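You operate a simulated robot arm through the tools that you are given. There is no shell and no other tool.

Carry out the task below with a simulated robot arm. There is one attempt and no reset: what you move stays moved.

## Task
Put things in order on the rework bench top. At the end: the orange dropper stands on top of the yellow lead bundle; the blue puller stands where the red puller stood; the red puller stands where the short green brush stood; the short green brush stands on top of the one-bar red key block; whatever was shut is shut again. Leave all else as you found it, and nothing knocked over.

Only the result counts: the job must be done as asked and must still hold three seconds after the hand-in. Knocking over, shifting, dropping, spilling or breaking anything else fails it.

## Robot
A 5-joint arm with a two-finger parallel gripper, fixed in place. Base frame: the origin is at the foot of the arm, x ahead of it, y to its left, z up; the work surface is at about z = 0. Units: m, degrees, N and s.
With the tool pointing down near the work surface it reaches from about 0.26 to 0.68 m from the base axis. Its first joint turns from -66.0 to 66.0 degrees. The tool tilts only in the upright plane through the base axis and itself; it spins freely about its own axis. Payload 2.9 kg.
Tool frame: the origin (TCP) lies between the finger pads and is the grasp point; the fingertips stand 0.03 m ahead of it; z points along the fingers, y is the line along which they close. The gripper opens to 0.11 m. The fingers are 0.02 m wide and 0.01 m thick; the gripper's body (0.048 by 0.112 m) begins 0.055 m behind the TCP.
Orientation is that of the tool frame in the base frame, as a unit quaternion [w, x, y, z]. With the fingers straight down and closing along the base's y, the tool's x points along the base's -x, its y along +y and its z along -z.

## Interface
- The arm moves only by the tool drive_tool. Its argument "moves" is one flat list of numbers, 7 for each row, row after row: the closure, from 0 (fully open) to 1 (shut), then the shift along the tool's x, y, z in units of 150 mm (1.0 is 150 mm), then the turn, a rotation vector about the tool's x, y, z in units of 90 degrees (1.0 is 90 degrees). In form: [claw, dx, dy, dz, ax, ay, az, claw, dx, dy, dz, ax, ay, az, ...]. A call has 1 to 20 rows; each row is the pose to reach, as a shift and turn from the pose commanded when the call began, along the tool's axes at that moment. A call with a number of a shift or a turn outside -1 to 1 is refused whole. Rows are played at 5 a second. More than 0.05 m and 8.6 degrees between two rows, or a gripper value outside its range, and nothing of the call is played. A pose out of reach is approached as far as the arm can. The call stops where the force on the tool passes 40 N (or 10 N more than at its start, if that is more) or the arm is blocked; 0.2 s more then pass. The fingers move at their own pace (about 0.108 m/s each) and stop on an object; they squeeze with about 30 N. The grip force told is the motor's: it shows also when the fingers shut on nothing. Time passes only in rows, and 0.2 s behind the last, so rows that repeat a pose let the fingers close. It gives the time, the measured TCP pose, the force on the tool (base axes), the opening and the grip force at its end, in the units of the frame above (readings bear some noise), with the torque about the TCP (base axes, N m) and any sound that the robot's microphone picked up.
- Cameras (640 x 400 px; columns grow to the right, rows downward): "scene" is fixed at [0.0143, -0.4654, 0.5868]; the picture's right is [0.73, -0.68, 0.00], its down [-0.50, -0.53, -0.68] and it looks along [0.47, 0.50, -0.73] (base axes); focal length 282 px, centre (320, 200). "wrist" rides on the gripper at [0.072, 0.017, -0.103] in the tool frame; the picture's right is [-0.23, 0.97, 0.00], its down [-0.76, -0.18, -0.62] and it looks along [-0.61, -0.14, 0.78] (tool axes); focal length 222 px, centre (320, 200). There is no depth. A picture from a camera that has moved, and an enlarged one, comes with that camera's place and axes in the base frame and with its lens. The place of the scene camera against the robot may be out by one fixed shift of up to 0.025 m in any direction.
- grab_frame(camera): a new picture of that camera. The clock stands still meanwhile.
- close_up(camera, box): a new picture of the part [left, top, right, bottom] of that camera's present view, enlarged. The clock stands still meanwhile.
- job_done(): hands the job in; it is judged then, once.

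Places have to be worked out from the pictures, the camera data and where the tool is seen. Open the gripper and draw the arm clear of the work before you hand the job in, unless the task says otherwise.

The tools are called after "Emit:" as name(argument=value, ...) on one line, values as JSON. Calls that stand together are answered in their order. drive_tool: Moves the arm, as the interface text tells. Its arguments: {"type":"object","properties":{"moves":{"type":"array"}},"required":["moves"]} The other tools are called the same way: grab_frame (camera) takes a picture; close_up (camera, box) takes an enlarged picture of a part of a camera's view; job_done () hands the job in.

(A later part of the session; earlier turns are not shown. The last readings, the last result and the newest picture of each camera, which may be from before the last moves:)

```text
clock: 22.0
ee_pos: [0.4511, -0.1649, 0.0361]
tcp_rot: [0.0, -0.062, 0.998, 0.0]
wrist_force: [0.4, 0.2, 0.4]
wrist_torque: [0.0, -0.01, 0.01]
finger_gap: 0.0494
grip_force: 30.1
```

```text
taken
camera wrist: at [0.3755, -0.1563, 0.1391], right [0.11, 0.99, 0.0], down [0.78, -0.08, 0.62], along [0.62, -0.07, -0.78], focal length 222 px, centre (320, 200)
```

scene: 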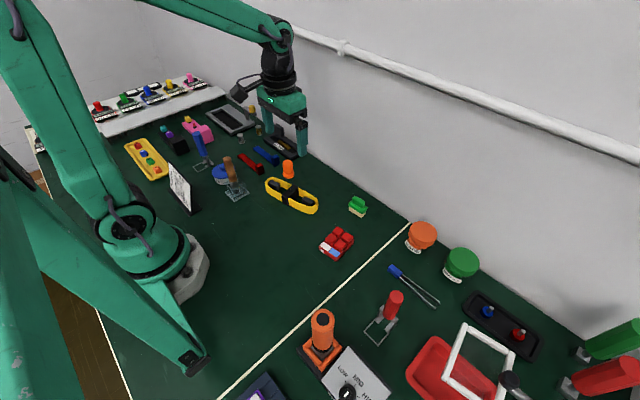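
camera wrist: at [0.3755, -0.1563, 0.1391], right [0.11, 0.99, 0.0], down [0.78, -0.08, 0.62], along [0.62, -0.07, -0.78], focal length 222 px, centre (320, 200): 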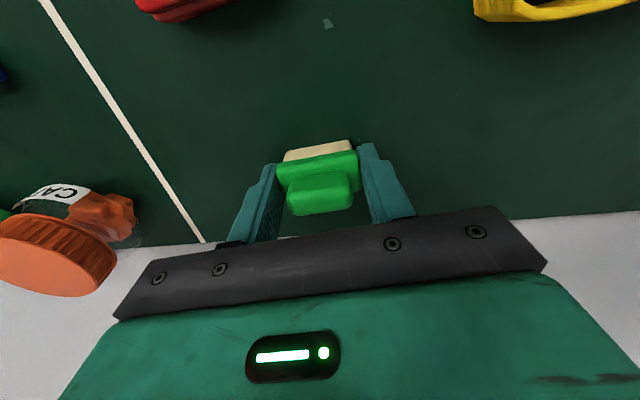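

Brush gripped (gap 49 mm, 30 N). I lift it 8 cm and carry it over the key block.

Emit:
drive_tool(moves=[1, 0, 0, -0.06, 0, 0, 0, 1, 0, 0, -0.22, 0, 0, 0, 1, 0, 0, -0.4, 0, 0, 0, 1, 0.04, -0.01, -0.533, 0, 0, 0, 1, 0.2, -0.045, -0.533, 0, 0, 0, 1, 0.4, -0.09, -0.533, 0, 0, 0, 1, 0.6, -0.134, -0.533, 0, 0, 0, 1, 0.74, -0.165, -0.533, 0, 0, 0, 1, 0.78, -0.174, -0.533, 0, 0, 0, 1, 0.78, -0.174, -0.533, 0, 0, 0])

Emit:
grab_frame(camera="wrist")

Emit:
close_up(camera="wrist", box=[240, 60, 400, 220])

Emit:
close_up(camera="scene", box=[290, 180, 390, 270])

```text
clock: 24.2
ee_pos: [0.3369, -0.205, 0.1164]
tcp_rot: [0.0, -0.062, 0.998, 0.0]
wrist_force: [0.6, -0.7, -0.2]
wrist_torque: [0.04, -0.02, 0.02]
finger_gap: 0.0491
grip_force: 30.0
```

```text
taken
camera wrist: at [0.2617, -0.196, 0.2194], right [0.11, 0.99, 0.0], down [0.78, -0.08, 0.62], along [0.62, -0.07, -0.78], focal length 222 px, centre (320, 200)
```

wrist: 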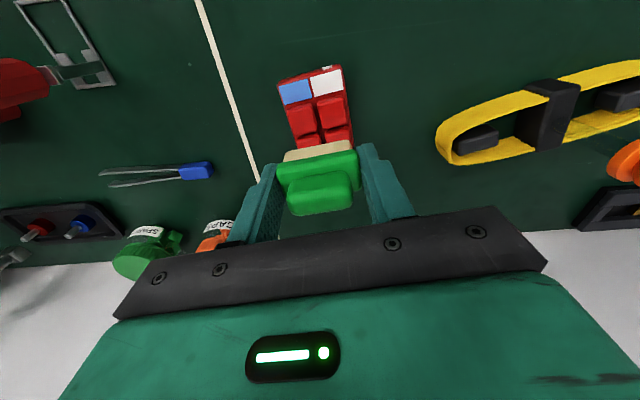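

```text
2.50 times, centred on (320, 140) of wrist
camera zoom: at [0.2617, -0.196, 0.2194], right [0.11, 0.99, 0.0], down [0.78, -0.08, 0.62], along [0.62, -0.07, -0.78], focal length 555 px, centre (320, 350)
```

zoom: 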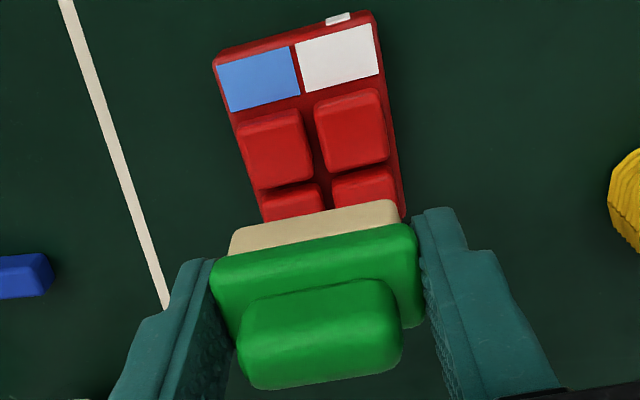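

```text
4.44 times, centred on (340, 225) of scene
camera zoom: at [0.0143, -0.4654, 0.5868], right [0.73, -0.68, 0.0], down [-0.5, -0.53, -0.68], along [0.47, 0.5, -0.73], focal length 1255 px, centre (231, 89)
```

zoom: 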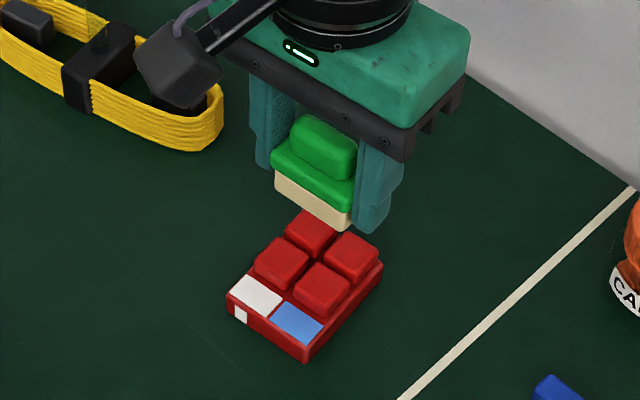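

The brush hangs right over the key block (tops near z 0.022). I lower so its underside is about 1 cm above the keys.

Emit:
drive_tool(moves=[1, 0, 0, 0.1, 0, 0, 0, 1, 0, 0, 0.2, 0, 0, 0, 1, 0, 0, 0.28, 0, 0, 0, 1, 0, 0, 0.32, 0, 0, 0, 1, 0, 0, 0.32, 0, 0, 0])

Emit:
close_up(camera="scene", box=[300, 190, 380, 270])

Emit:
close_up(camera="wrist", box=[240, 60, 400, 220])

```text
clock: 25.4
ee_pos: [0.338, -0.2048, 0.0688]
tcp_rot: [0.0, -0.061, 0.998, 0.001]
wrist_force: [0.4, 0.2, 0.1]
wrist_torque: [-0.01, 0.0, 0.0]
finger_gap: 0.0491
grip_force: 29.9
```

```text
5.00 times, centred on (340, 230) of scene
camera zoom: at [0.0143, -0.4654, 0.5868], right [0.73, -0.68, 0.0], down [-0.5, -0.53, -0.68], along [0.47, 0.5, -0.73], focal length 1412 px, centre (220, 50)
```

zoom: 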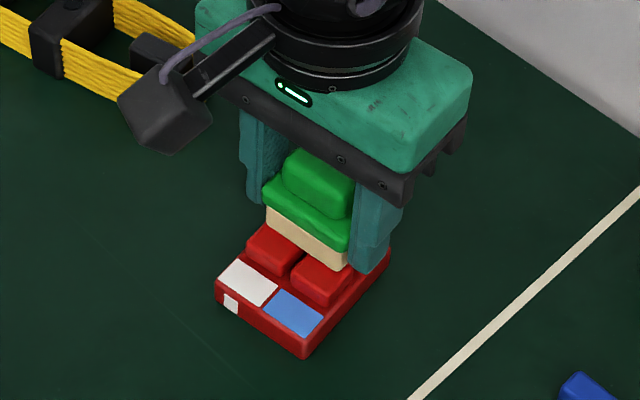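

```text
2.50 times, centred on (320, 140) of wrist
camera zoom: at [0.2621, -0.1956, 0.1713], right [0.11, 0.99, 0.0], down [0.78, -0.08, 0.62], along [0.62, -0.07, -0.78], focal length 555 px, centre (320, 350)
```

zoom: 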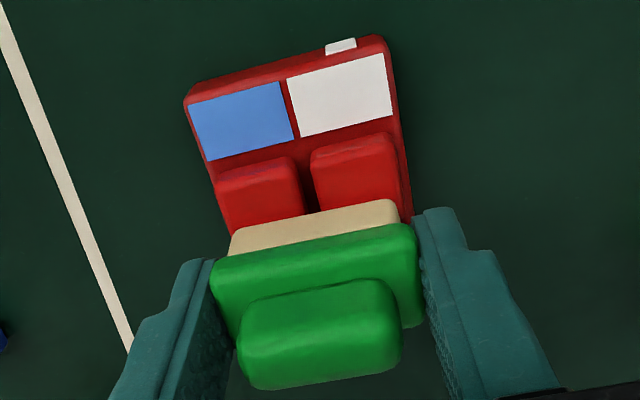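

Still free of contact. I lower in steps of 2–3 mm, checking the force each time.

Emit:
drive_tool(moves=[1, 0, 0, 0.02, 0, 0, 0, 1, 0, 0, 0.02, 0, 0, 0])

```text
clock: 26.0
ee_pos: [0.3369, -0.2058, 0.0655]
tcp_rot: [-0.001, -0.061, 0.998, 0.0]
wrist_force: [-0.3, 0.7, 3.6]
wrist_torque: [0.05, 0.01, -0.03]
finger_gap: 0.0485
grip_force: 30.1
```

The force shows about 3.6 N, perhaps first touch. I go 0.5 mm further to confirm.

Emit:
drive_tool(moves=[1, 0, 0, 0.0035, 0, 0, 0, 1, 0, 0, 0.0035, 0, 0, 0])

Emit:
close_up(camera="scene", box=[300, 190, 380, 270])

Emit:
close_up(camera="wrist", box=[240, 60, 400, 220])

```text
clock: 26.6
ee_pos: [0.3383, -0.2046, 0.065]
tcp_rot: [0.001, -0.061, 0.998, -0.001]
wrist_force: [-1.5, 0.5, 13.3]
wrist_torque: [0.08, 0.08, 0.01]
finger_gap: 0.0489
grip_force: 30.4
```

```text
5.00 times, centred on (340, 230) of scene
camera zoom: at [0.0142, -0.4654, 0.5868], right [0.73, -0.68, 0.0], down [-0.5, -0.53, -0.68], along [0.47, 0.5, -0.73], focal length 1412 px, centre (220, 50)
```

zoom: 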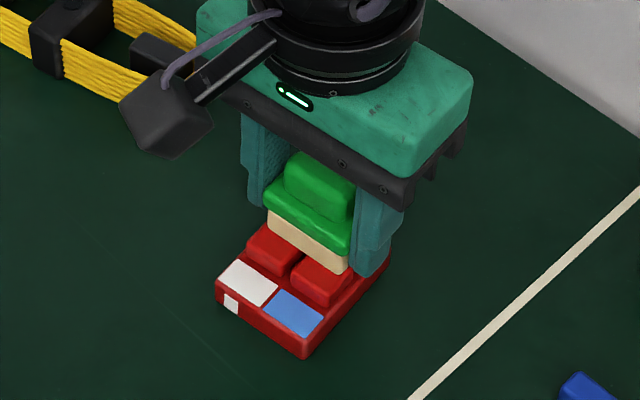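

```text
2.50 times, centred on (320, 140) of wrist
camera zoom: at [0.2624, -0.196, 0.1686], right [0.11, 0.99, 0.0], down [0.78, -0.08, 0.62], along [0.62, -0.07, -0.78], focal length 555 px, centre (320, 350)
```

zoom: 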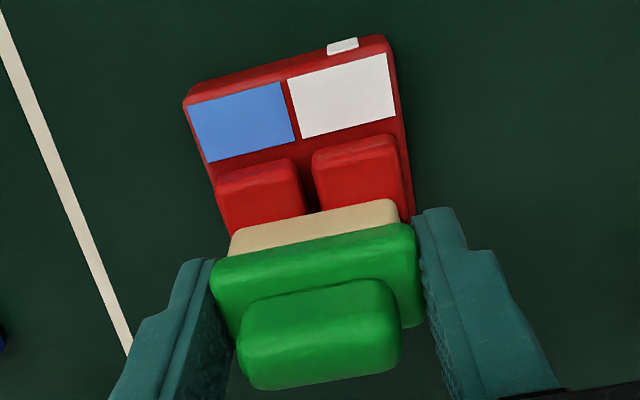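

Firm contact (13 N): the brush rests on the four keys, centred on the key grid. I back off 0.5 mm to unload, then release.

Emit:
drive_tool(moves=[1, 0, 0, -0.004, 0, 0, 0, 1, 0, 0, -0.004, 0, 0, 0])

```text
clock: 27.2
ee_pos: [0.3373, -0.2048, 0.0652]
tcp_rot: [0.001, -0.061, 0.998, 0.0]
wrist_force: [2.5, 0.5, 6.6]
wrist_torque: [0.02, -0.08, -0.05]
finger_gap: 0.049
grip_force: 29.8
```

About 6.6 N remains; I rise another 0.3 mm.

Emit:
drive_tool(moves=[1, 0, 0, -0.0025, 0, 0, 0, 1, 0, 0, -0.0025, 0, 0, 0])

```text
clock: 27.8
ee_pos: [0.338, -0.2047, 0.0659]
tcp_rot: [-0.001, -0.061, 0.998, 0.002]
wrist_force: [0.4, 0.5, 0.2]
wrist_torque: [-0.05, 0.0, 0.01]
finger_gap: 0.0489
grip_force: 29.9
```

The force is zero, so I open the fingers a little and check that the brush stays put.

Emit:
drive_tool(moves=[0.45, 0, 0, 0, 0, 0, 0, 0.3, 0, 0, 0, 0, 0, 0, 0.3, 0, 0, 0, 0, 0, 0, 0.3, 0, 0, 0, 0, 0, 0])

Emit:
close_up(camera="wrist", box=[240, 60, 400, 220])

Emit:
close_up(camera="scene", box=[300, 190, 380, 270])

```text
clock: 28.8
ee_pos: [0.3369, -0.204, 0.066]
tcp_rot: [0.0, -0.062, 0.998, 0.0]
wrist_force: [-1.1, 0.1, -0.5]
wrist_torque: [0.05, 0.01, 0.02]
finger_gap: 0.077
grip_force: 0.0
```

```text
2.50 times, centred on (320, 140) of wrist
camera zoom: at [0.2621, -0.196, 0.1693], right [0.11, 0.99, 0.0], down [0.78, -0.08, 0.62], along [0.62, -0.07, -0.78], focal length 555 px, centre (320, 350)
```

zoom: 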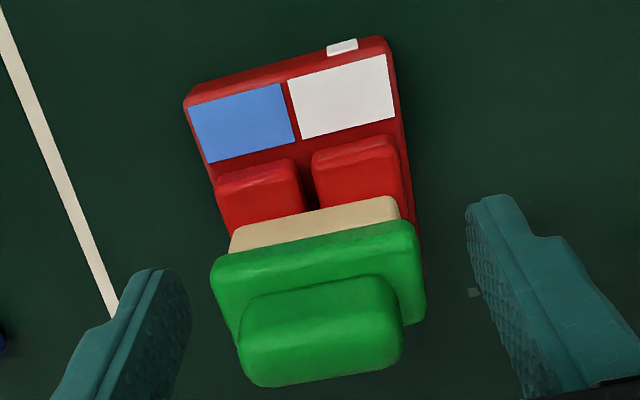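

```text
5.00 times, centred on (340, 230) of scene
camera zoom: at [0.0143, -0.4654, 0.5868], right [0.73, -0.68, 0.0], down [-0.5, -0.53, -0.68], along [0.47, 0.5, -0.73], focal length 1412 px, centre (220, 50)
```

zoom: 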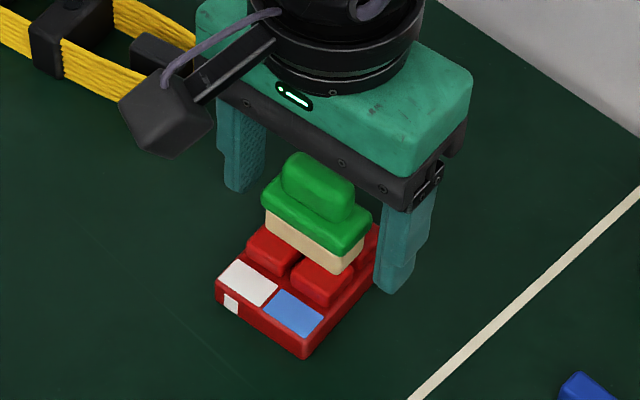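

The brush stands on the key block. I rise clear, then turn back to the default spin and go over toward the red puller for inspection.

Emit:
drive_tool(moves=[0.2, 0, 0, -0.1, 0, 0, 0, 0.1, 0, 0, -0.3, 0, 0, 0, 0, 0, 0, -0.55, 0, 0, 0, 0, 0, 0, -0.8, 0, 0, 0.04, 0, 0, 0, -0.867, 0, 0, 0.0767, 0, 0, 0, -0.867, 0, 0, 0.0767])

Emit:
grab_frame(camera="scene")

```text
clock: 30.2
ee_pos: [0.337, -0.2048, 0.1963]
tcp_rot: [0.0, 0.001, 1.0, 0.0]
wrist_force: [-0.2, -0.1, 0.3]
wrist_torque: [-0.02, 0.01, 0.05]
finger_gap: 0.11
grip_force: 0.1
```

```text
taken
```

scene: 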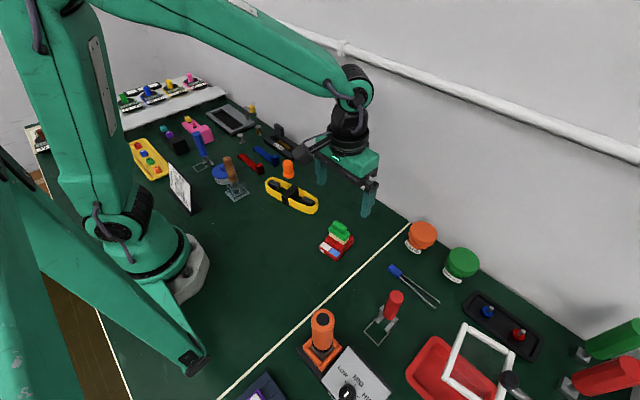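

The brush is safe on the key block. Now I move toward the red puller, keeping z ≈ 0.22.

Emit:
drive_tool(moves=[0, 0.1, -0.22, -0.133, 0, 0, 0, 0, 0.2, -0.45, -0.133, 0, 0, 0, 0, 0.32, -0.7, -0.133, 0, 0, 0, 0, 0.44, -0.93, -0.133, 0, 0, 0, 0, 0.44, -1.0, -0.133, 0, 0, 0, 0, 0.44, -1.0, -0.133, 0, 0, 0])

Emit:
grab_frame(camera="wrist")

Emit:
grab_frame(camera="scene")

```text
clock: 31.6
ee_pos: [0.2704, -0.3546, 0.2162]
tcp_rot: [0.0, -0.001, 1.0, 0.0]
wrist_force: [-0.4, 0.0, 0.0]
wrist_torque: [-0.01, 0.01, 0.0]
finger_gap: 0.1099
grip_force: 0.0
```

```text
taken
camera wrist: at [0.1977, -0.3374, 0.3194], right [0.23, 0.97, 0.0], down [0.76, -0.18, 0.62], along [0.61, -0.14, -0.78], focal length 222 px, centre (320, 200)
```

wrist: 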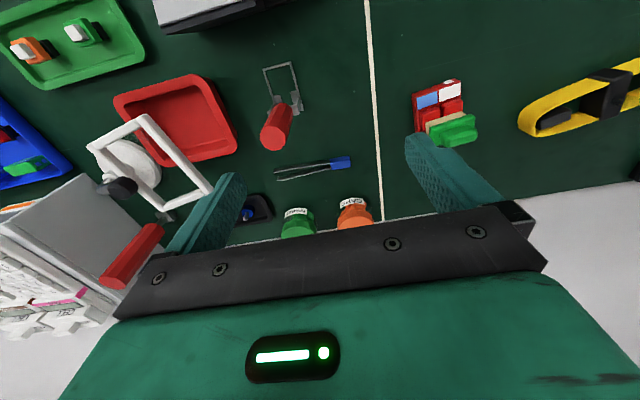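

```text
taken
```

scene: 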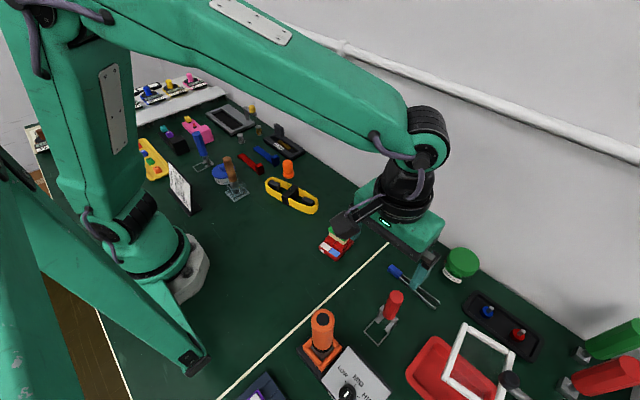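

Emit:
close_up(camera="wrist", box=[220, 50, 340, 170])

Emit:
close_up(camera="wrist", box=[80, 50, 340, 210])

Emit:
close_up(camera="scene", box=[350, 270, 430, 350])

```text
3.33 times, centred on (280, 110) of wrist
camera zoom: at [0.1977, -0.3374, 0.3194], right [0.23, 0.97, 0.0], down [0.76, -0.18, 0.62], along [0.61, -0.14, -0.78], focal length 740 px, centre (453, 500)
```

zoom: 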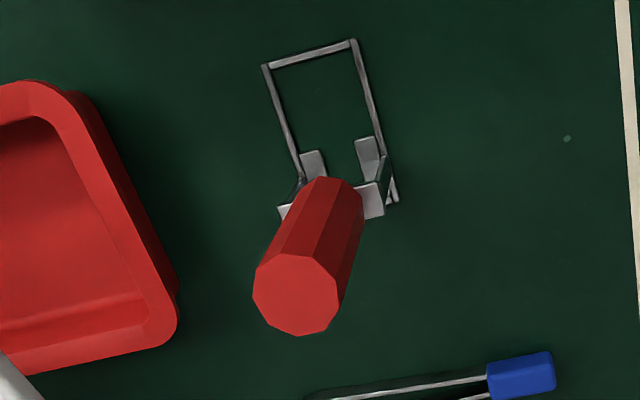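

```text
2.46 times, centred on (210, 130) of wrist
camera zoom: at [0.1977, -0.3374, 0.3194], right [0.23, 0.97, 0.0], down [0.76, -0.18, 0.62], along [0.61, -0.14, -0.78], focal length 547 px, centre (591, 372)
```

zoom: 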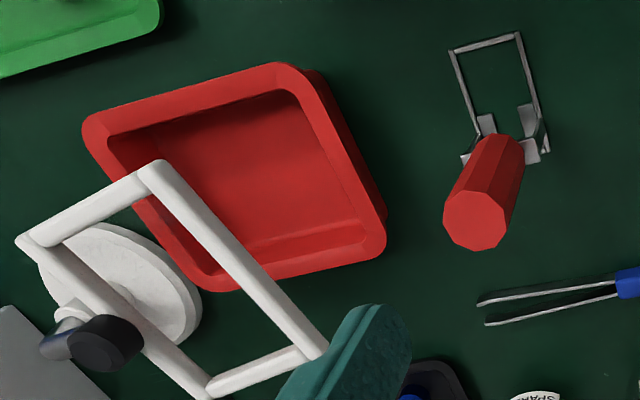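

```text
5.00 times, centred on (390, 310) of scene
camera zoom: at [0.0143, -0.4654, 0.5868], right [0.73, -0.68, 0.0], down [-0.5, -0.53, -0.68], along [0.47, 0.5, -0.73], focal length 1412 px, centre (-30, -350)
```

zoom: 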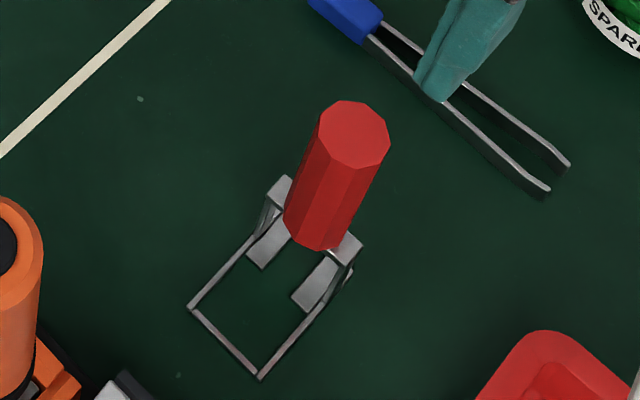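

The handle stands at the far end of the wire loop: loop x 0.227–0.284, y ≈ -0.400±0.018; handle axis near (0.270, -0.4005), top at z ≈ 0.12. I zoom on the handle's octagonal top to see how its flats lie.

Emit:
close_up(camera="wrist", box=[255, 90, 305, 160])

Emit:
close_up(camera="scene", box=[370, 280, 415, 330])

```text
5.71 times, centred on (280, 125) of wrist
camera zoom: at [0.1977, -0.3374, 0.3194], right [0.23, 0.97, 0.0], down [0.76, -0.18, 0.62], along [0.61, -0.14, -0.78], focal length 1269 px, centre (549, 629)
```

zoom: 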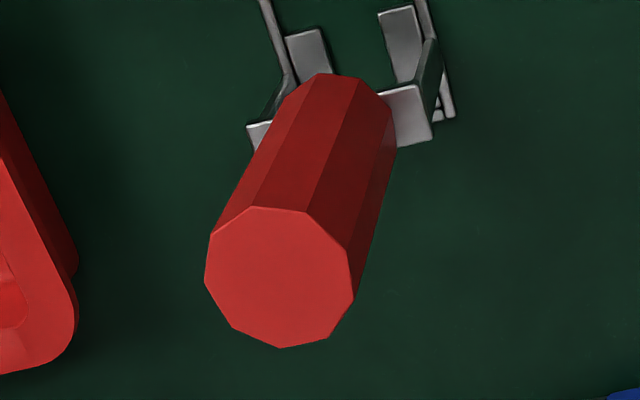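

```text
8.00 times, centred on (392, 305) of scene
camera zoom: at [0.0143, -0.4654, 0.5868], right [0.73, -0.68, 0.0], down [-0.5, -0.53, -0.68], along [0.47, 0.5, -0.73], focal length 2259 px, centre (-260, -640)
```

zoom: 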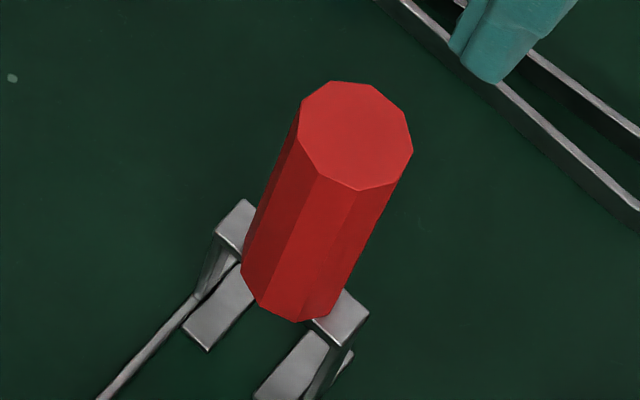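

The handle is nine-sided with flats at ±80°, centred at (0.2709, -0.4003). I spin the tool 10° so one pad lies flush on a flat, pre-close to a 60 mm gap (to stay clear of the tray), and stop above the handle to check.

Emit:
drive_tool(moves=[0.2, -0.003, -0.15, 0.1, 0, 0, 0.055, 0.3, -0.006, -0.305, 0.2, 0, 0, 0.111, 0.455, -0.006, -0.305, 0.33, 0, 0, 0.111, 0.455, -0.006, -0.305, 0.33, 0, 0, 0.111])

Emit:
grab_frame(camera="wrist")

Emit:
grab_frame(camera="scene")

```text
clock: 32.6
ee_pos: [0.2724, -0.4011, 0.1672]
tcp_rot: [0.0, 0.087, 0.996, 0.0]
wrist_force: [-0.1, -0.7, -0.1]
wrist_torque: [0.01, 0.02, -0.01]
finger_gap: 0.0605
grip_force: 0.1
```

```text
taken
camera wrist: at [0.2027, -0.3706, 0.2701], right [0.39, 0.92, 0.0], down [0.72, -0.31, 0.62], along [0.57, -0.24, -0.78], focal length 222 px, centre (320, 200)
```

wrist: 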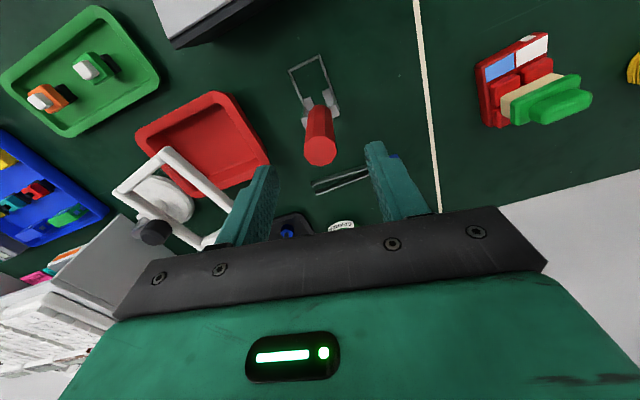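

```text
taken
```

scene: 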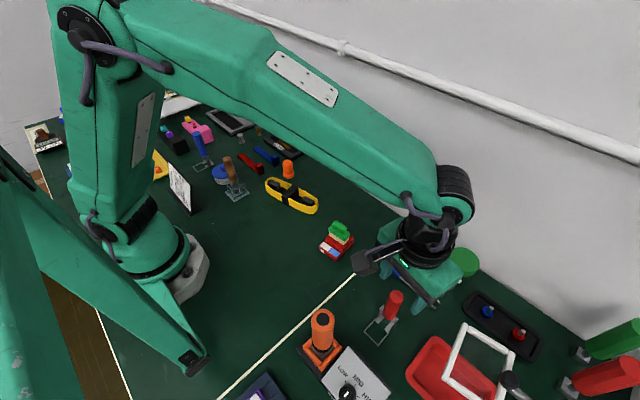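

The handle's top sits at column 320, row 150, just where the tool axis projects. I lower around the handle to TCP z ≈ 0.086 and check.

Emit:
drive_tool(moves=[0.455, 0, 0, 0.15, 0, 0, 0, 0.455, 0, 0, 0.3, 0, 0, 0, 0.455, 0, 0, 0.43, 0, 0, 0, 0.455, 0, 0, 0.54, 0, 0, 0, 0.455, 0, 0, 0.54, 0, 0, 0])

Emit:
grab_frame(camera="wrist")

Emit:
close_up(camera="scene", box=[340, 220, 480, 350])

```text
clock: 33.8
ee_pos: [0.271, -0.4002, 0.0856]
tcp_rot: [0.0, 0.087, 0.996, 0.0]
wrist_force: [-0.1, -0.5, 0.3]
wrist_torque: [-0.02, 0.0, 0.0]
finger_gap: 0.0604
grip_force: 0.1
```

```text
taken
camera wrist: at [0.2024, -0.371, 0.1884], right [0.39, 0.92, 0.0], down [0.72, -0.31, 0.62], along [0.57, -0.24, -0.78], focal length 222 px, centre (320, 200)
```

wrist: 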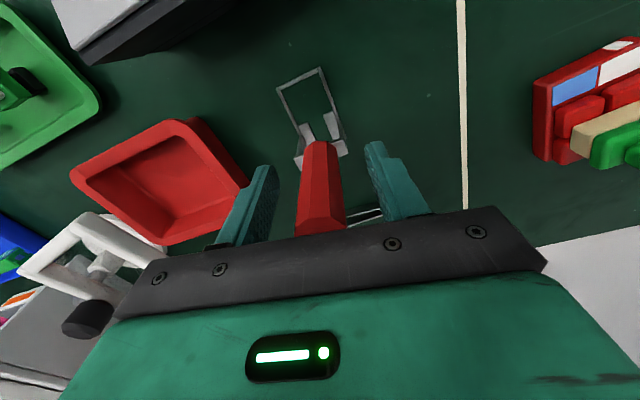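

```text
3.08 times, centred on (410, 285) of scene
camera zoom: at [0.0143, -0.4654, 0.5868], right [0.73, -0.68, 0.0], down [-0.5, -0.53, -0.68], along [0.47, 0.5, -0.73], focal length 869 px, centre (43, -62)
```

zoom: 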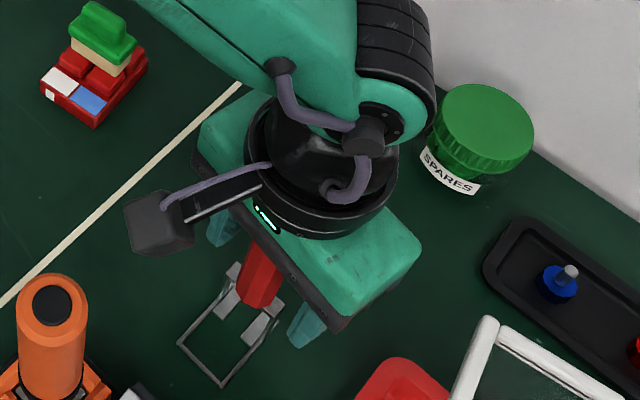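

The handle is centred between the fingers. I close on it.

Emit:
drive_tool(moves=[0.7, 0, 0, 0, 0, 0, 0, 1, 0, 0, 0, 0, 0, 0, 1, 0, 0, 0, 0, 0, 0, 1, 0, 0, 0, 0, 0, 0])

Emit:
grab_frame(camera="wrist")

```text
clock: 34.8
ee_pos: [0.2713, -0.4002, 0.0866]
tcp_rot: [-0.001, 0.086, 0.996, -0.001]
wrist_force: [0.3, -0.1, 1.1]
wrist_torque: [0.12, -0.01, 0.06]
finger_gap: 0.0232
grip_force: 29.8
```

```text
taken
camera wrist: at [0.2025, -0.371, 0.1887], right [0.39, 0.92, 0.0], down [0.72, -0.31, 0.62], along [0.57, -0.24, -0.78], focal length 222 px, centre (320, 200)
```

wrist: 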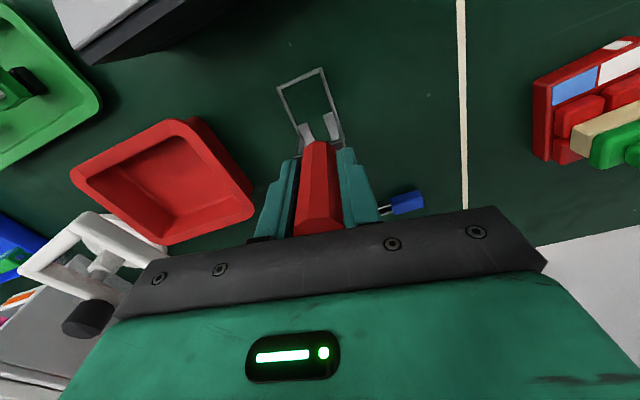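

Red puller gripped (gap 23 mm, 30 N). I lift it straight up 12 cm.

Emit:
drive_tool(moves=[1, 0, 0, -0.03, 0, 0, 0, 1, 0, 0, -0.12, 0, 0, 0, 1, 0, 0, -0.28, 0, 0, 0, 1, 0, 0, -0.46, 0, 0, 0, 1, 0, 0, -0.64, 0, 0, 0, 1, 0, 0, -0.8, 0, 0, 0, 1, 0, 0, -0.8, 0, 0, 0])

Emit:
grab_frame(camera="wrist")

Emit:
grab_frame(camera="scene")

```text
clock: 36.4
ee_pos: [0.2715, -0.3998, 0.2062]
tcp_rot: [0.0, 0.086, 0.996, -0.001]
wrist_force: [-0.4, 0.7, -0.7]
wrist_torque: [-0.04, 0.01, -0.01]
finger_gap: 0.0233
grip_force: 30.1
```

```text
taken
camera wrist: at [0.2022, -0.3709, 0.3089], right [0.39, 0.92, 0.0], down [0.72, -0.31, 0.62], along [0.57, -0.24, -0.78], focal length 222 px, centre (320, 200)
```

wrist: 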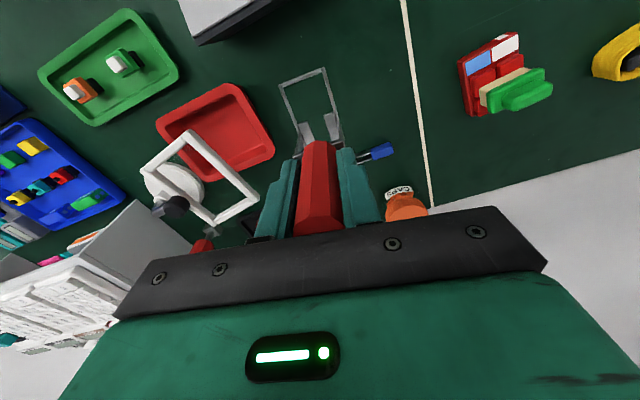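

```text
taken
```

scene: 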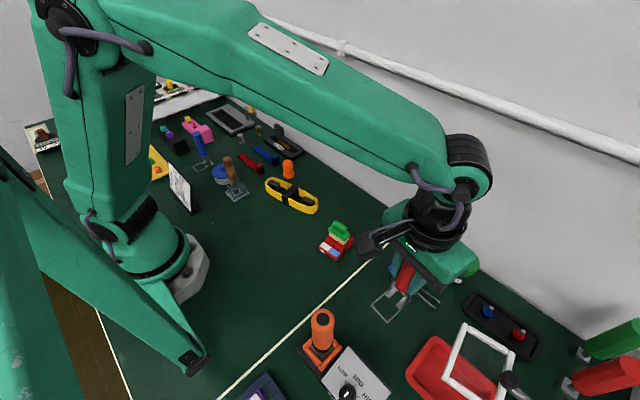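

The puller hangs level, its foot about 12 cm up. I carry it to a waypoint at (0.40, -0.125) in two legs, passing above the key block and brush with ample height.

Emit:
drive_tool(moves=[1, -0.04, 0.15, 0, 0, 0, 0, 1, -0.1, 0.36, 0, 0, 0, 0, 1, -0.16, 0.6, 0, 0, 0, 0, 1, -0.22, 0.82, 0, 0, 0, 0, 1, -0.264, 0.977, 0, 0, 0, 0, 1, -0.264, 0.977, 0, 0, 0, 0])

Emit:
drive_tool(moves=[1, -0.04, 0.15, 0, 0, 0, 0, 1, -0.1, 0.36, 0, 0, 0, 0, 1, -0.16, 0.6, 0, 0, 0, 0, 1, -0.22, 0.82, 0, 0, 0, 0, 1, -0.264, 0.977, 0, 0, 0, 0, 1, -0.264, 0.977, 0, 0, 0, 0])

Emit:
grab_frame(camera="wrist")

Emit:
grab_frame(camera="scene")

```text
clock: 37.8
ee_pos: [0.3369, -0.2632, 0.2071]
tcp_rot: [0.0, 0.086, 0.996, 0.0]
wrist_force: [-0.3, 0.0, -0.3]
wrist_torque: [0.01, 0.02, -0.03]
finger_gap: 0.0233
grip_force: 30.2
```

```text
clock: 39.2
ee_pos: [0.4009, -0.1249, 0.2072]
tcp_rot: [0.0, 0.086, 0.996, -0.001]
wrist_force: [-0.7, 0.0, -1.5]
wrist_torque: [-0.02, -0.01, 0.02]
finger_gap: 0.0237
grip_force: 30.1
```

```text
taken
camera wrist: at [0.3313, -0.0952, 0.31], right [0.39, 0.92, 0.0], down [0.72, -0.31, 0.62], along [0.57, -0.24, -0.78], focal length 222 px, centre (320, 200)
```

wrist: 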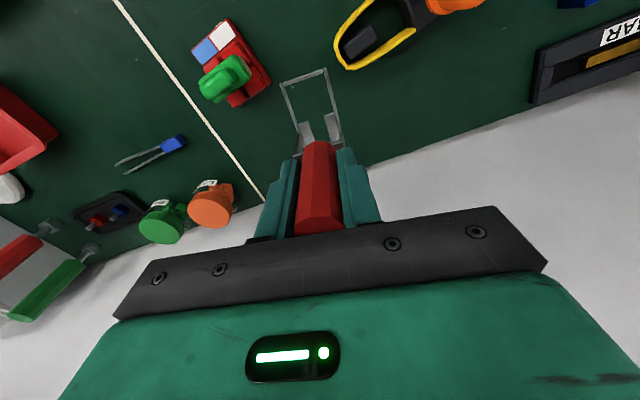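

```text
taken
```

scene: 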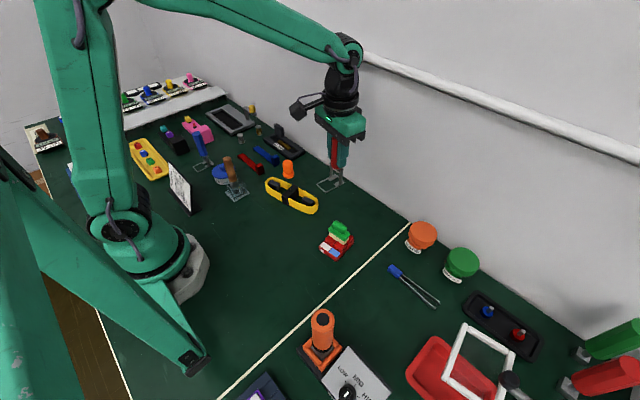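

Everything is fine so far. I lower so that the foot is about 2.5 cm above the bench, then slide to the brush's former spot.

Emit:
drive_tool(moves=[1, 0, 0, 0.15, 0, 0, 0, 1, 0, 0, 0.35, 0, 0, 0, 1, 0, 0, 0.55, 0, 0, 0, 1, 0, 0, 0.633, 0, 0, 0, 1, -0.1, -0.045, 0.633, 0, 0, 0, 1, -0.24, -0.11, 0.633, 0, 0, 0, 1, -0.36, -0.165, 0.633, 0, 0, 0, 1, -0.419, -0.191, 0.633, 0, 0, 0, 1, -0.419, -0.191, 0.633, 0, 0, 0])

Emit:
grab_frame(camera="wrist")

Emit:
close_up(camera="scene", box=[300, 80, 460, 260])

```text
clock: 41.2
ee_pos: [0.458, -0.164, 0.1109]
tcp_rot: [0.0, 0.086, 0.996, 0.0]
wrist_force: [-0.1, 0.2, -1.2]
wrist_torque: [0.0, 0.0, -0.02]
finger_gap: 0.0235
grip_force: 30.1
```

```text
taken
camera wrist: at [0.3882, -0.1354, 0.2134], right [0.39, 0.92, 0.0], down [0.72, -0.31, 0.62], along [0.57, -0.24, -0.78], focal length 222 px, centre (320, 200)
```

wrist: 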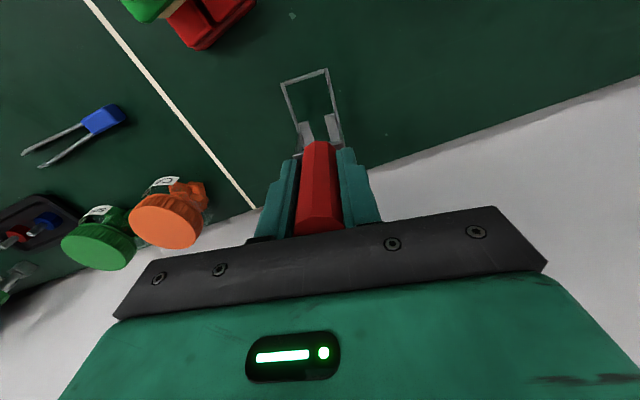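

```text
2.22 times, centred on (380, 170) of scene
camera zoom: at [0.0143, -0.4654, 0.5868], right [0.73, -0.68, 0.0], down [-0.5, -0.53, -0.68], along [0.47, 0.5, -0.73], focal length 627 px, centre (187, 267)
```

zoom: 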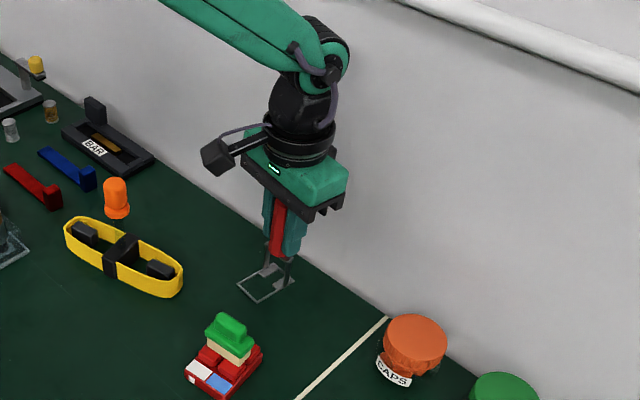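

The puller hovers over the brush's old place, well off the wall. I lower it to about 4 mm above the bench, then step down.

Emit:
drive_tool(moves=[1, 0, 0, 0.06, 0, 0, 0, 1, 0, 0, 0.11, 0, 0, 0, 1, 0, 0, 0.14, 0, 0, 0, 1, 0, 0, 0.14, 0, 0, 0])

Emit:
drive_tool(moves=[1, 0, 0, 0.013, 0, 0, 0, 1, 0, 0, 0.013, 0, 0, 0])

```text
clock: 42.2
ee_pos: [0.4567, -0.1643, 0.0897]
tcp_rot: [0.0, 0.087, 0.996, 0.0]
wrist_force: [0.5, 0.3, 0.0]
wrist_torque: [0.0, 0.04, 0.02]
finger_gap: 0.0236
grip_force: 30.2
```

```text
clock: 42.8
ee_pos: [0.4564, -0.1648, 0.0877]
tcp_rot: [0.0, 0.086, 0.996, -0.001]
wrist_force: [-0.2, -0.7, -0.8]
wrist_torque: [0.01, 0.01, -0.02]
finger_gap: 0.0232
grip_force: 30.2
```

No contact yet; I go down another 1 mm.

Emit:
drive_tool(moves=[1, 0, 0, 0.007, 0, 0, 0, 1, 0, 0, 0.007, 0, 0, 0])

```text
clock: 43.4
ee_pos: [0.4568, -0.1647, 0.0877]
tcp_rot: [-0.001, 0.087, 0.996, 0.0]
wrist_force: [-0.1, 0.6, 1.5]
wrist_torque: [0.03, 0.04, 0.03]
finger_gap: 0.0234
grip_force: 30.4
```

Barely a touch (1.5 N). I go down 0.6 mm more.

Emit:
drive_tool(moves=[1, 0, 0, 0.004, 0, 0, 0, 1, 0, 0, 0.004, 0, 0, 0])

```text
clock: 44.0
ee_pos: [0.4568, -0.1645, 0.0864]
tcp_rot: [0.0, 0.087, 0.996, -0.001]
wrist_force: [-5.6, 1.7, 11.7]
wrist_torque: [0.09, 0.3, 0.05]
finger_gap: 0.0234
grip_force: 30.2
```

Contact (12 N). I unload by 0.5 mm and then release.

Emit:
drive_tool(moves=[1, 0, 0, -0.003, 0, 0, 0, 1, 0, 0, -0.003, 0, 0, 0])

Emit:
close_up(camera="scene", box=[320, 140, 400, 230])

Emit:
close_up(camera="wrist", box=[240, 40, 400, 200])

```text
clock: 44.6
ee_pos: [0.4576, -0.1659, 0.0867]
tcp_rot: [0.001, 0.086, 0.996, 0.0]
wrist_force: [-1.3, 1.3, 5.8]
wrist_torque: [0.06, 0.07, 0.05]
finger_gap: 0.0231
grip_force: 29.6
```

```text
4.44 times, centred on (360, 185) of scene
camera zoom: at [0.0142, -0.4654, 0.5868], right [0.73, -0.68, 0.0], down [-0.5, -0.53, -0.68], along [0.47, 0.5, -0.73], focal length 1255 px, centre (142, 267)
```

zoom: 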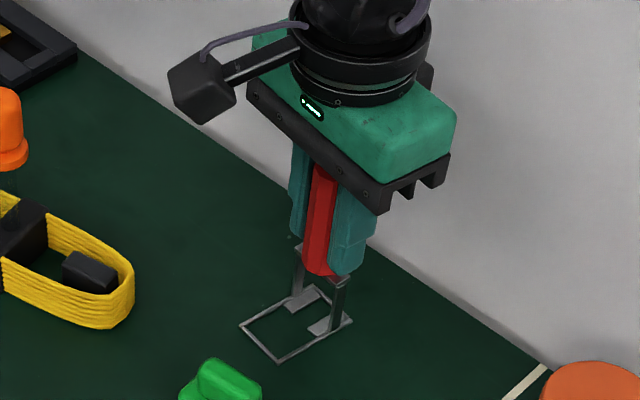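

```text
2.50 times, centred on (320, 120) of wrist
camera zoom: at [0.388, -0.135, 0.1898], right [0.39, 0.92, 0.0], down [0.72, -0.31, 0.62], along [0.57, -0.24, -0.78], focal length 555 px, centre (320, 400)
```

zoom: 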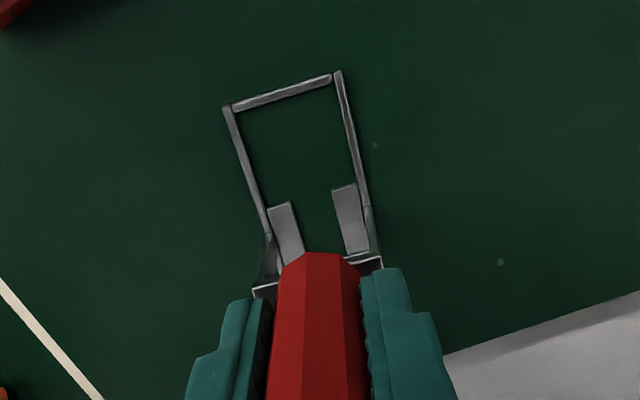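

Still about 6 N. I ease up another 0.3 mm.

Emit:
drive_tool(moves=[1, 0, 0, -0.002, 0, 0, 0, 1, 0, 0, -0.002, 0, 0, 0])

```text
clock: 45.2
ee_pos: [0.457, -0.1647, 0.0883]
tcp_rot: [0.0, 0.086, 0.996, 0.0]
wrist_force: [-0.1, -0.2, 0.2]
wrist_torque: [0.01, 0.0, 0.03]
finger_gap: 0.0234
grip_force: 29.6
```

The load is zero. I open the fingers to a 55 mm gap and check that the puller stands.

Emit:
drive_tool(moves=[0.65, 0, 0, 0, 0, 0, 0, 0.5, 0, 0, 0, 0, 0, 0, 0.5, 0, 0, 0, 0, 0, 0, 0.5, 0, 0, 0, 0, 0, 0])

Emit:
close_up(camera="scene", box=[320, 140, 400, 230])

Emit:
grab_frame(camera="wrist")

```text
clock: 46.2
ee_pos: [0.4568, -0.1641, 0.0875]
tcp_rot: [-0.001, 0.087, 0.996, -0.001]
wrist_force: [0.4, 0.6, 0.6]
wrist_torque: [0.02, 0.0, -0.02]
finger_gap: 0.0552
grip_force: 0.0
```

```text
4.44 times, centred on (360, 185) of scene
camera zoom: at [0.0143, -0.4654, 0.5868], right [0.73, -0.68, 0.0], down [-0.5, -0.53, -0.68], along [0.47, 0.5, -0.73], focal length 1255 px, centre (142, 267)
```

zoom: 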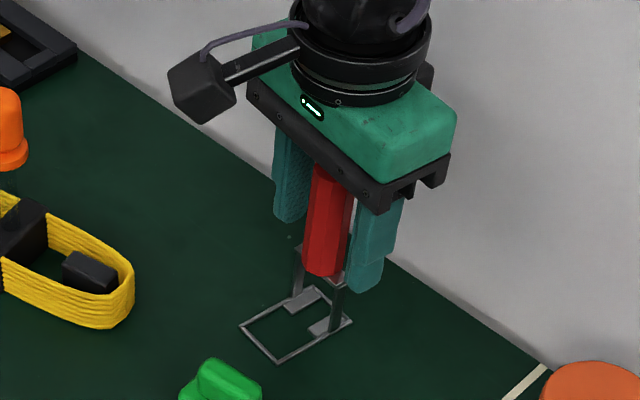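

```text
taken
camera wrist: at [0.3878, -0.1353, 0.1902], right [0.39, 0.92, 0.0], down [0.72, -0.31, 0.62], along [0.57, -0.24, -0.78], focal length 222 px, centre (320, 200)
```

wrist: 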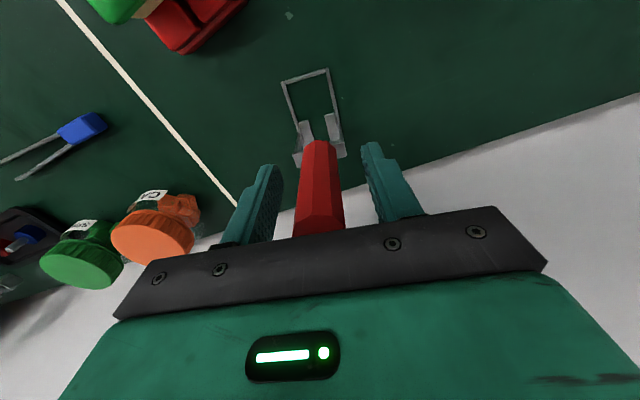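

The red puller stands on its own where the brush was. I back out horizontally along the pads by 5 cm (keeping the wrist away from the wall pipe), then rise.

Emit:
drive_tool(moves=[0.5, 0.08, 0, 0, 0, 0, 0, 0.5, 0.2, 0, 0, 0, 0, 0, 0.5, 0.333, 0, 0, 0, 0, 0, 0.5, 0.333, 0, -0.15, 0, 0, 0, 0.5, 0.333, 0, -0.4, 0, 0, 0, 0.5, 0.333, 0, -0.65, 0, 0, 0, 0.5, 0.333, 0, -0.9, 0, 0, 0, 0.5, 0.333, 0, -0.9, 0, 0, 0])

Emit:
grab_frame(camera="scene")

Emit:
grab_frame(camera="wrist")

```text
clock: 48.0
ee_pos: [0.4096, -0.1563, 0.2238]
tcp_rot: [0.0, 0.086, 0.996, 0.0]
wrist_force: [0.0, 0.6, -0.1]
wrist_torque: [0.0, -0.03, -0.01]
finger_gap: 0.055
grip_force: 0.0
```

```text
taken
```

scene: 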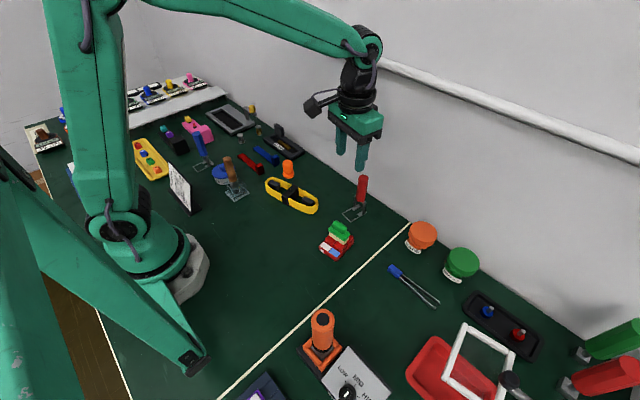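

```text
taken
camera wrist: at [0.3387, -0.1265, 0.3258], right [0.39, 0.92, 0.0], down [0.72, -0.31, 0.62], along [0.57, -0.24, -0.78], focal length 222 px, centre (320, 200)
```

wrist: 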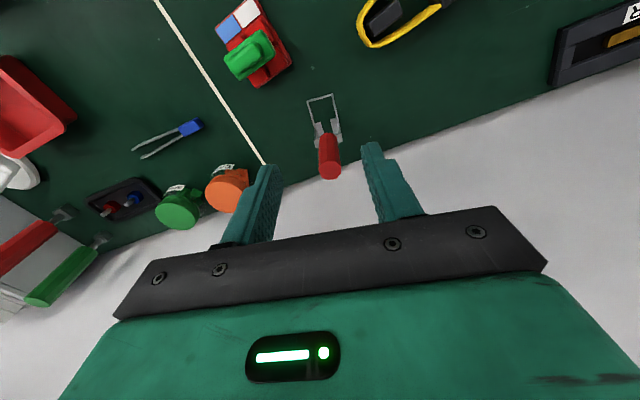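

The red puller stands at the brush's former spot. Now I travel to the blue puller (about (0.249, 0.310)), high above the dropper, in three legs.

Emit:
drive_tool(moves=[0.3, 0.05, 0.12, -0.133, 0, 0, 0, 0.3, 0.13, 0.33, -0.133, 0, 0, 0, 0.3, 0.22, 0.56, -0.133, 0, 0, 0, 0.3, 0.3, 0.77, -0.133, 0, 0, 0, 0.3, 0.337, 0.854, -0.133, 0, 0, 0])

Emit:
drive_tool(moves=[0.3, 0.12, 0.21, 0, 0, 0, 0, 0.3, 0.25, 0.44, 0, 0, 0, 0, 0.3, 0.38, 0.67, 0, 0, 0, 0, 0.3, 0.491, 0.868, 0, 0, 0, 0])

Emit:
drive_tool(moves=[0.3, 0.16, 0.2, 0, 0, 0, 0, 0.3, 0.33, 0.42, 0, 0, 0, 0, 0.3, 0.5, 0.63, 0, 0, 0, 0, 0.3, 0.655, 0.832, 0, 0, 0, 0, 0.3, 0.655, 0.832, 0, 0, 0, 0])

Emit:
grab_frame(camera="wrist")

Emit:
grab_frame(camera="scene")

```text
clock: 49.2
ee_pos: [0.3816, -0.0209, 0.2427]
tcp_rot: [0.0, 0.087, 0.996, 0.0]
wrist_force: [0.3, -0.3, 0.0]
wrist_torque: [0.03, -0.02, -0.02]
finger_gap: 0.0772
grip_force: 0.0
```

```text
clock: 50.2
ee_pos: [0.3293, 0.1199, 0.2414]
tcp_rot: [0.0, 0.086, 0.996, 0.0]
wrist_force: [-0.1, -0.5, -0.2]
wrist_torque: [0.0, 0.0, 0.0]
finger_gap: 0.0769
grip_force: 0.1
```

```text
clock: 51.4
ee_pos: [0.2545, 0.2599, 0.2429]
tcp_rot: [0.0, 0.087, 0.996, 0.0]
wrist_force: [0.0, -0.5, -0.1]
wrist_torque: [-0.02, 0.03, -0.06]
finger_gap: 0.0771
grip_force: 0.1
```

```text
taken
camera wrist: at [0.1853, 0.2901, 0.3455], right [0.39, 0.92, 0.0], down [0.72, -0.31, 0.62], along [0.57, -0.24, -0.78], focal length 222 px, centre (320, 200)
```

wrist: 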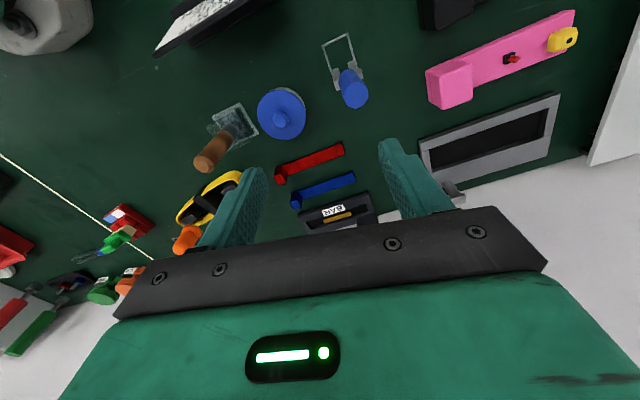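

```text
taken
```

scene: 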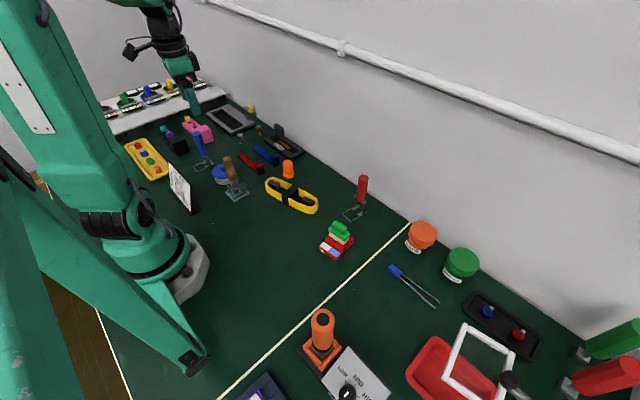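

Emit:
close_up(camera="wrist", box=[290, 20, 410, 120])

Emit:
close_up(camera="wrist", box=[220, 20, 420, 150])

Emit:
close_up(camera="scene", box=[330, 160, 390, 230])

```text
4.00 times, centred on (350, 70) of wrist
camera zoom: at [0.1853, 0.2901, 0.3455], right [0.39, 0.92, 0.0], down [0.72, -0.31, 0.62], along [0.57, -0.24, -0.78], focal length 888 px, centre (200, 720)
```

zoom: 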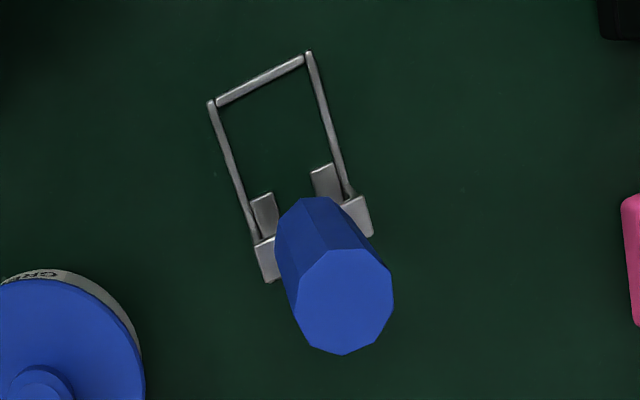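

```text
3.08 times, centred on (320, 85) of wrist
camera zoom: at [0.1853, 0.2901, 0.3455], right [0.39, 0.92, 0.0], down [0.72, -0.31, 0.62], along [0.57, -0.24, -0.78], focal length 684 px, centre (320, 554)
```

zoom: 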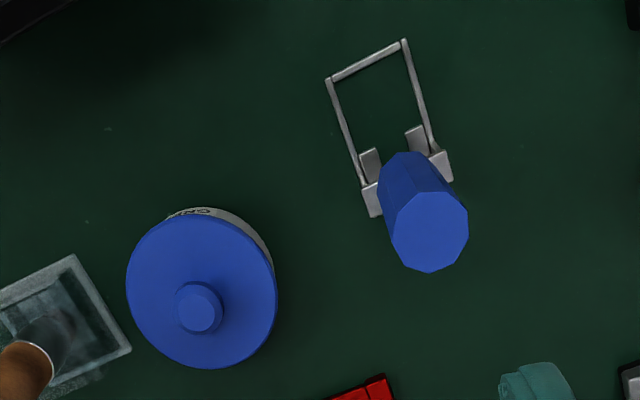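

```text
5.71 times, centred on (360, 195) of scene
camera zoom: at [0.0143, -0.4654, 0.5868], right [0.73, -0.68, 0.0], down [-0.5, -0.53, -0.68], along [0.47, 0.5, -0.73], focal length 1613 px, centre (91, 229)
```

zoom: 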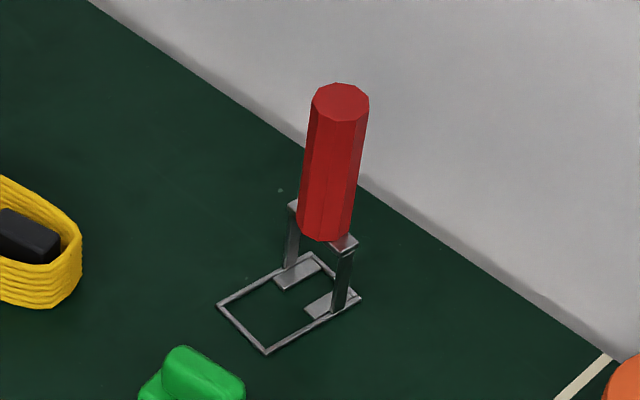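

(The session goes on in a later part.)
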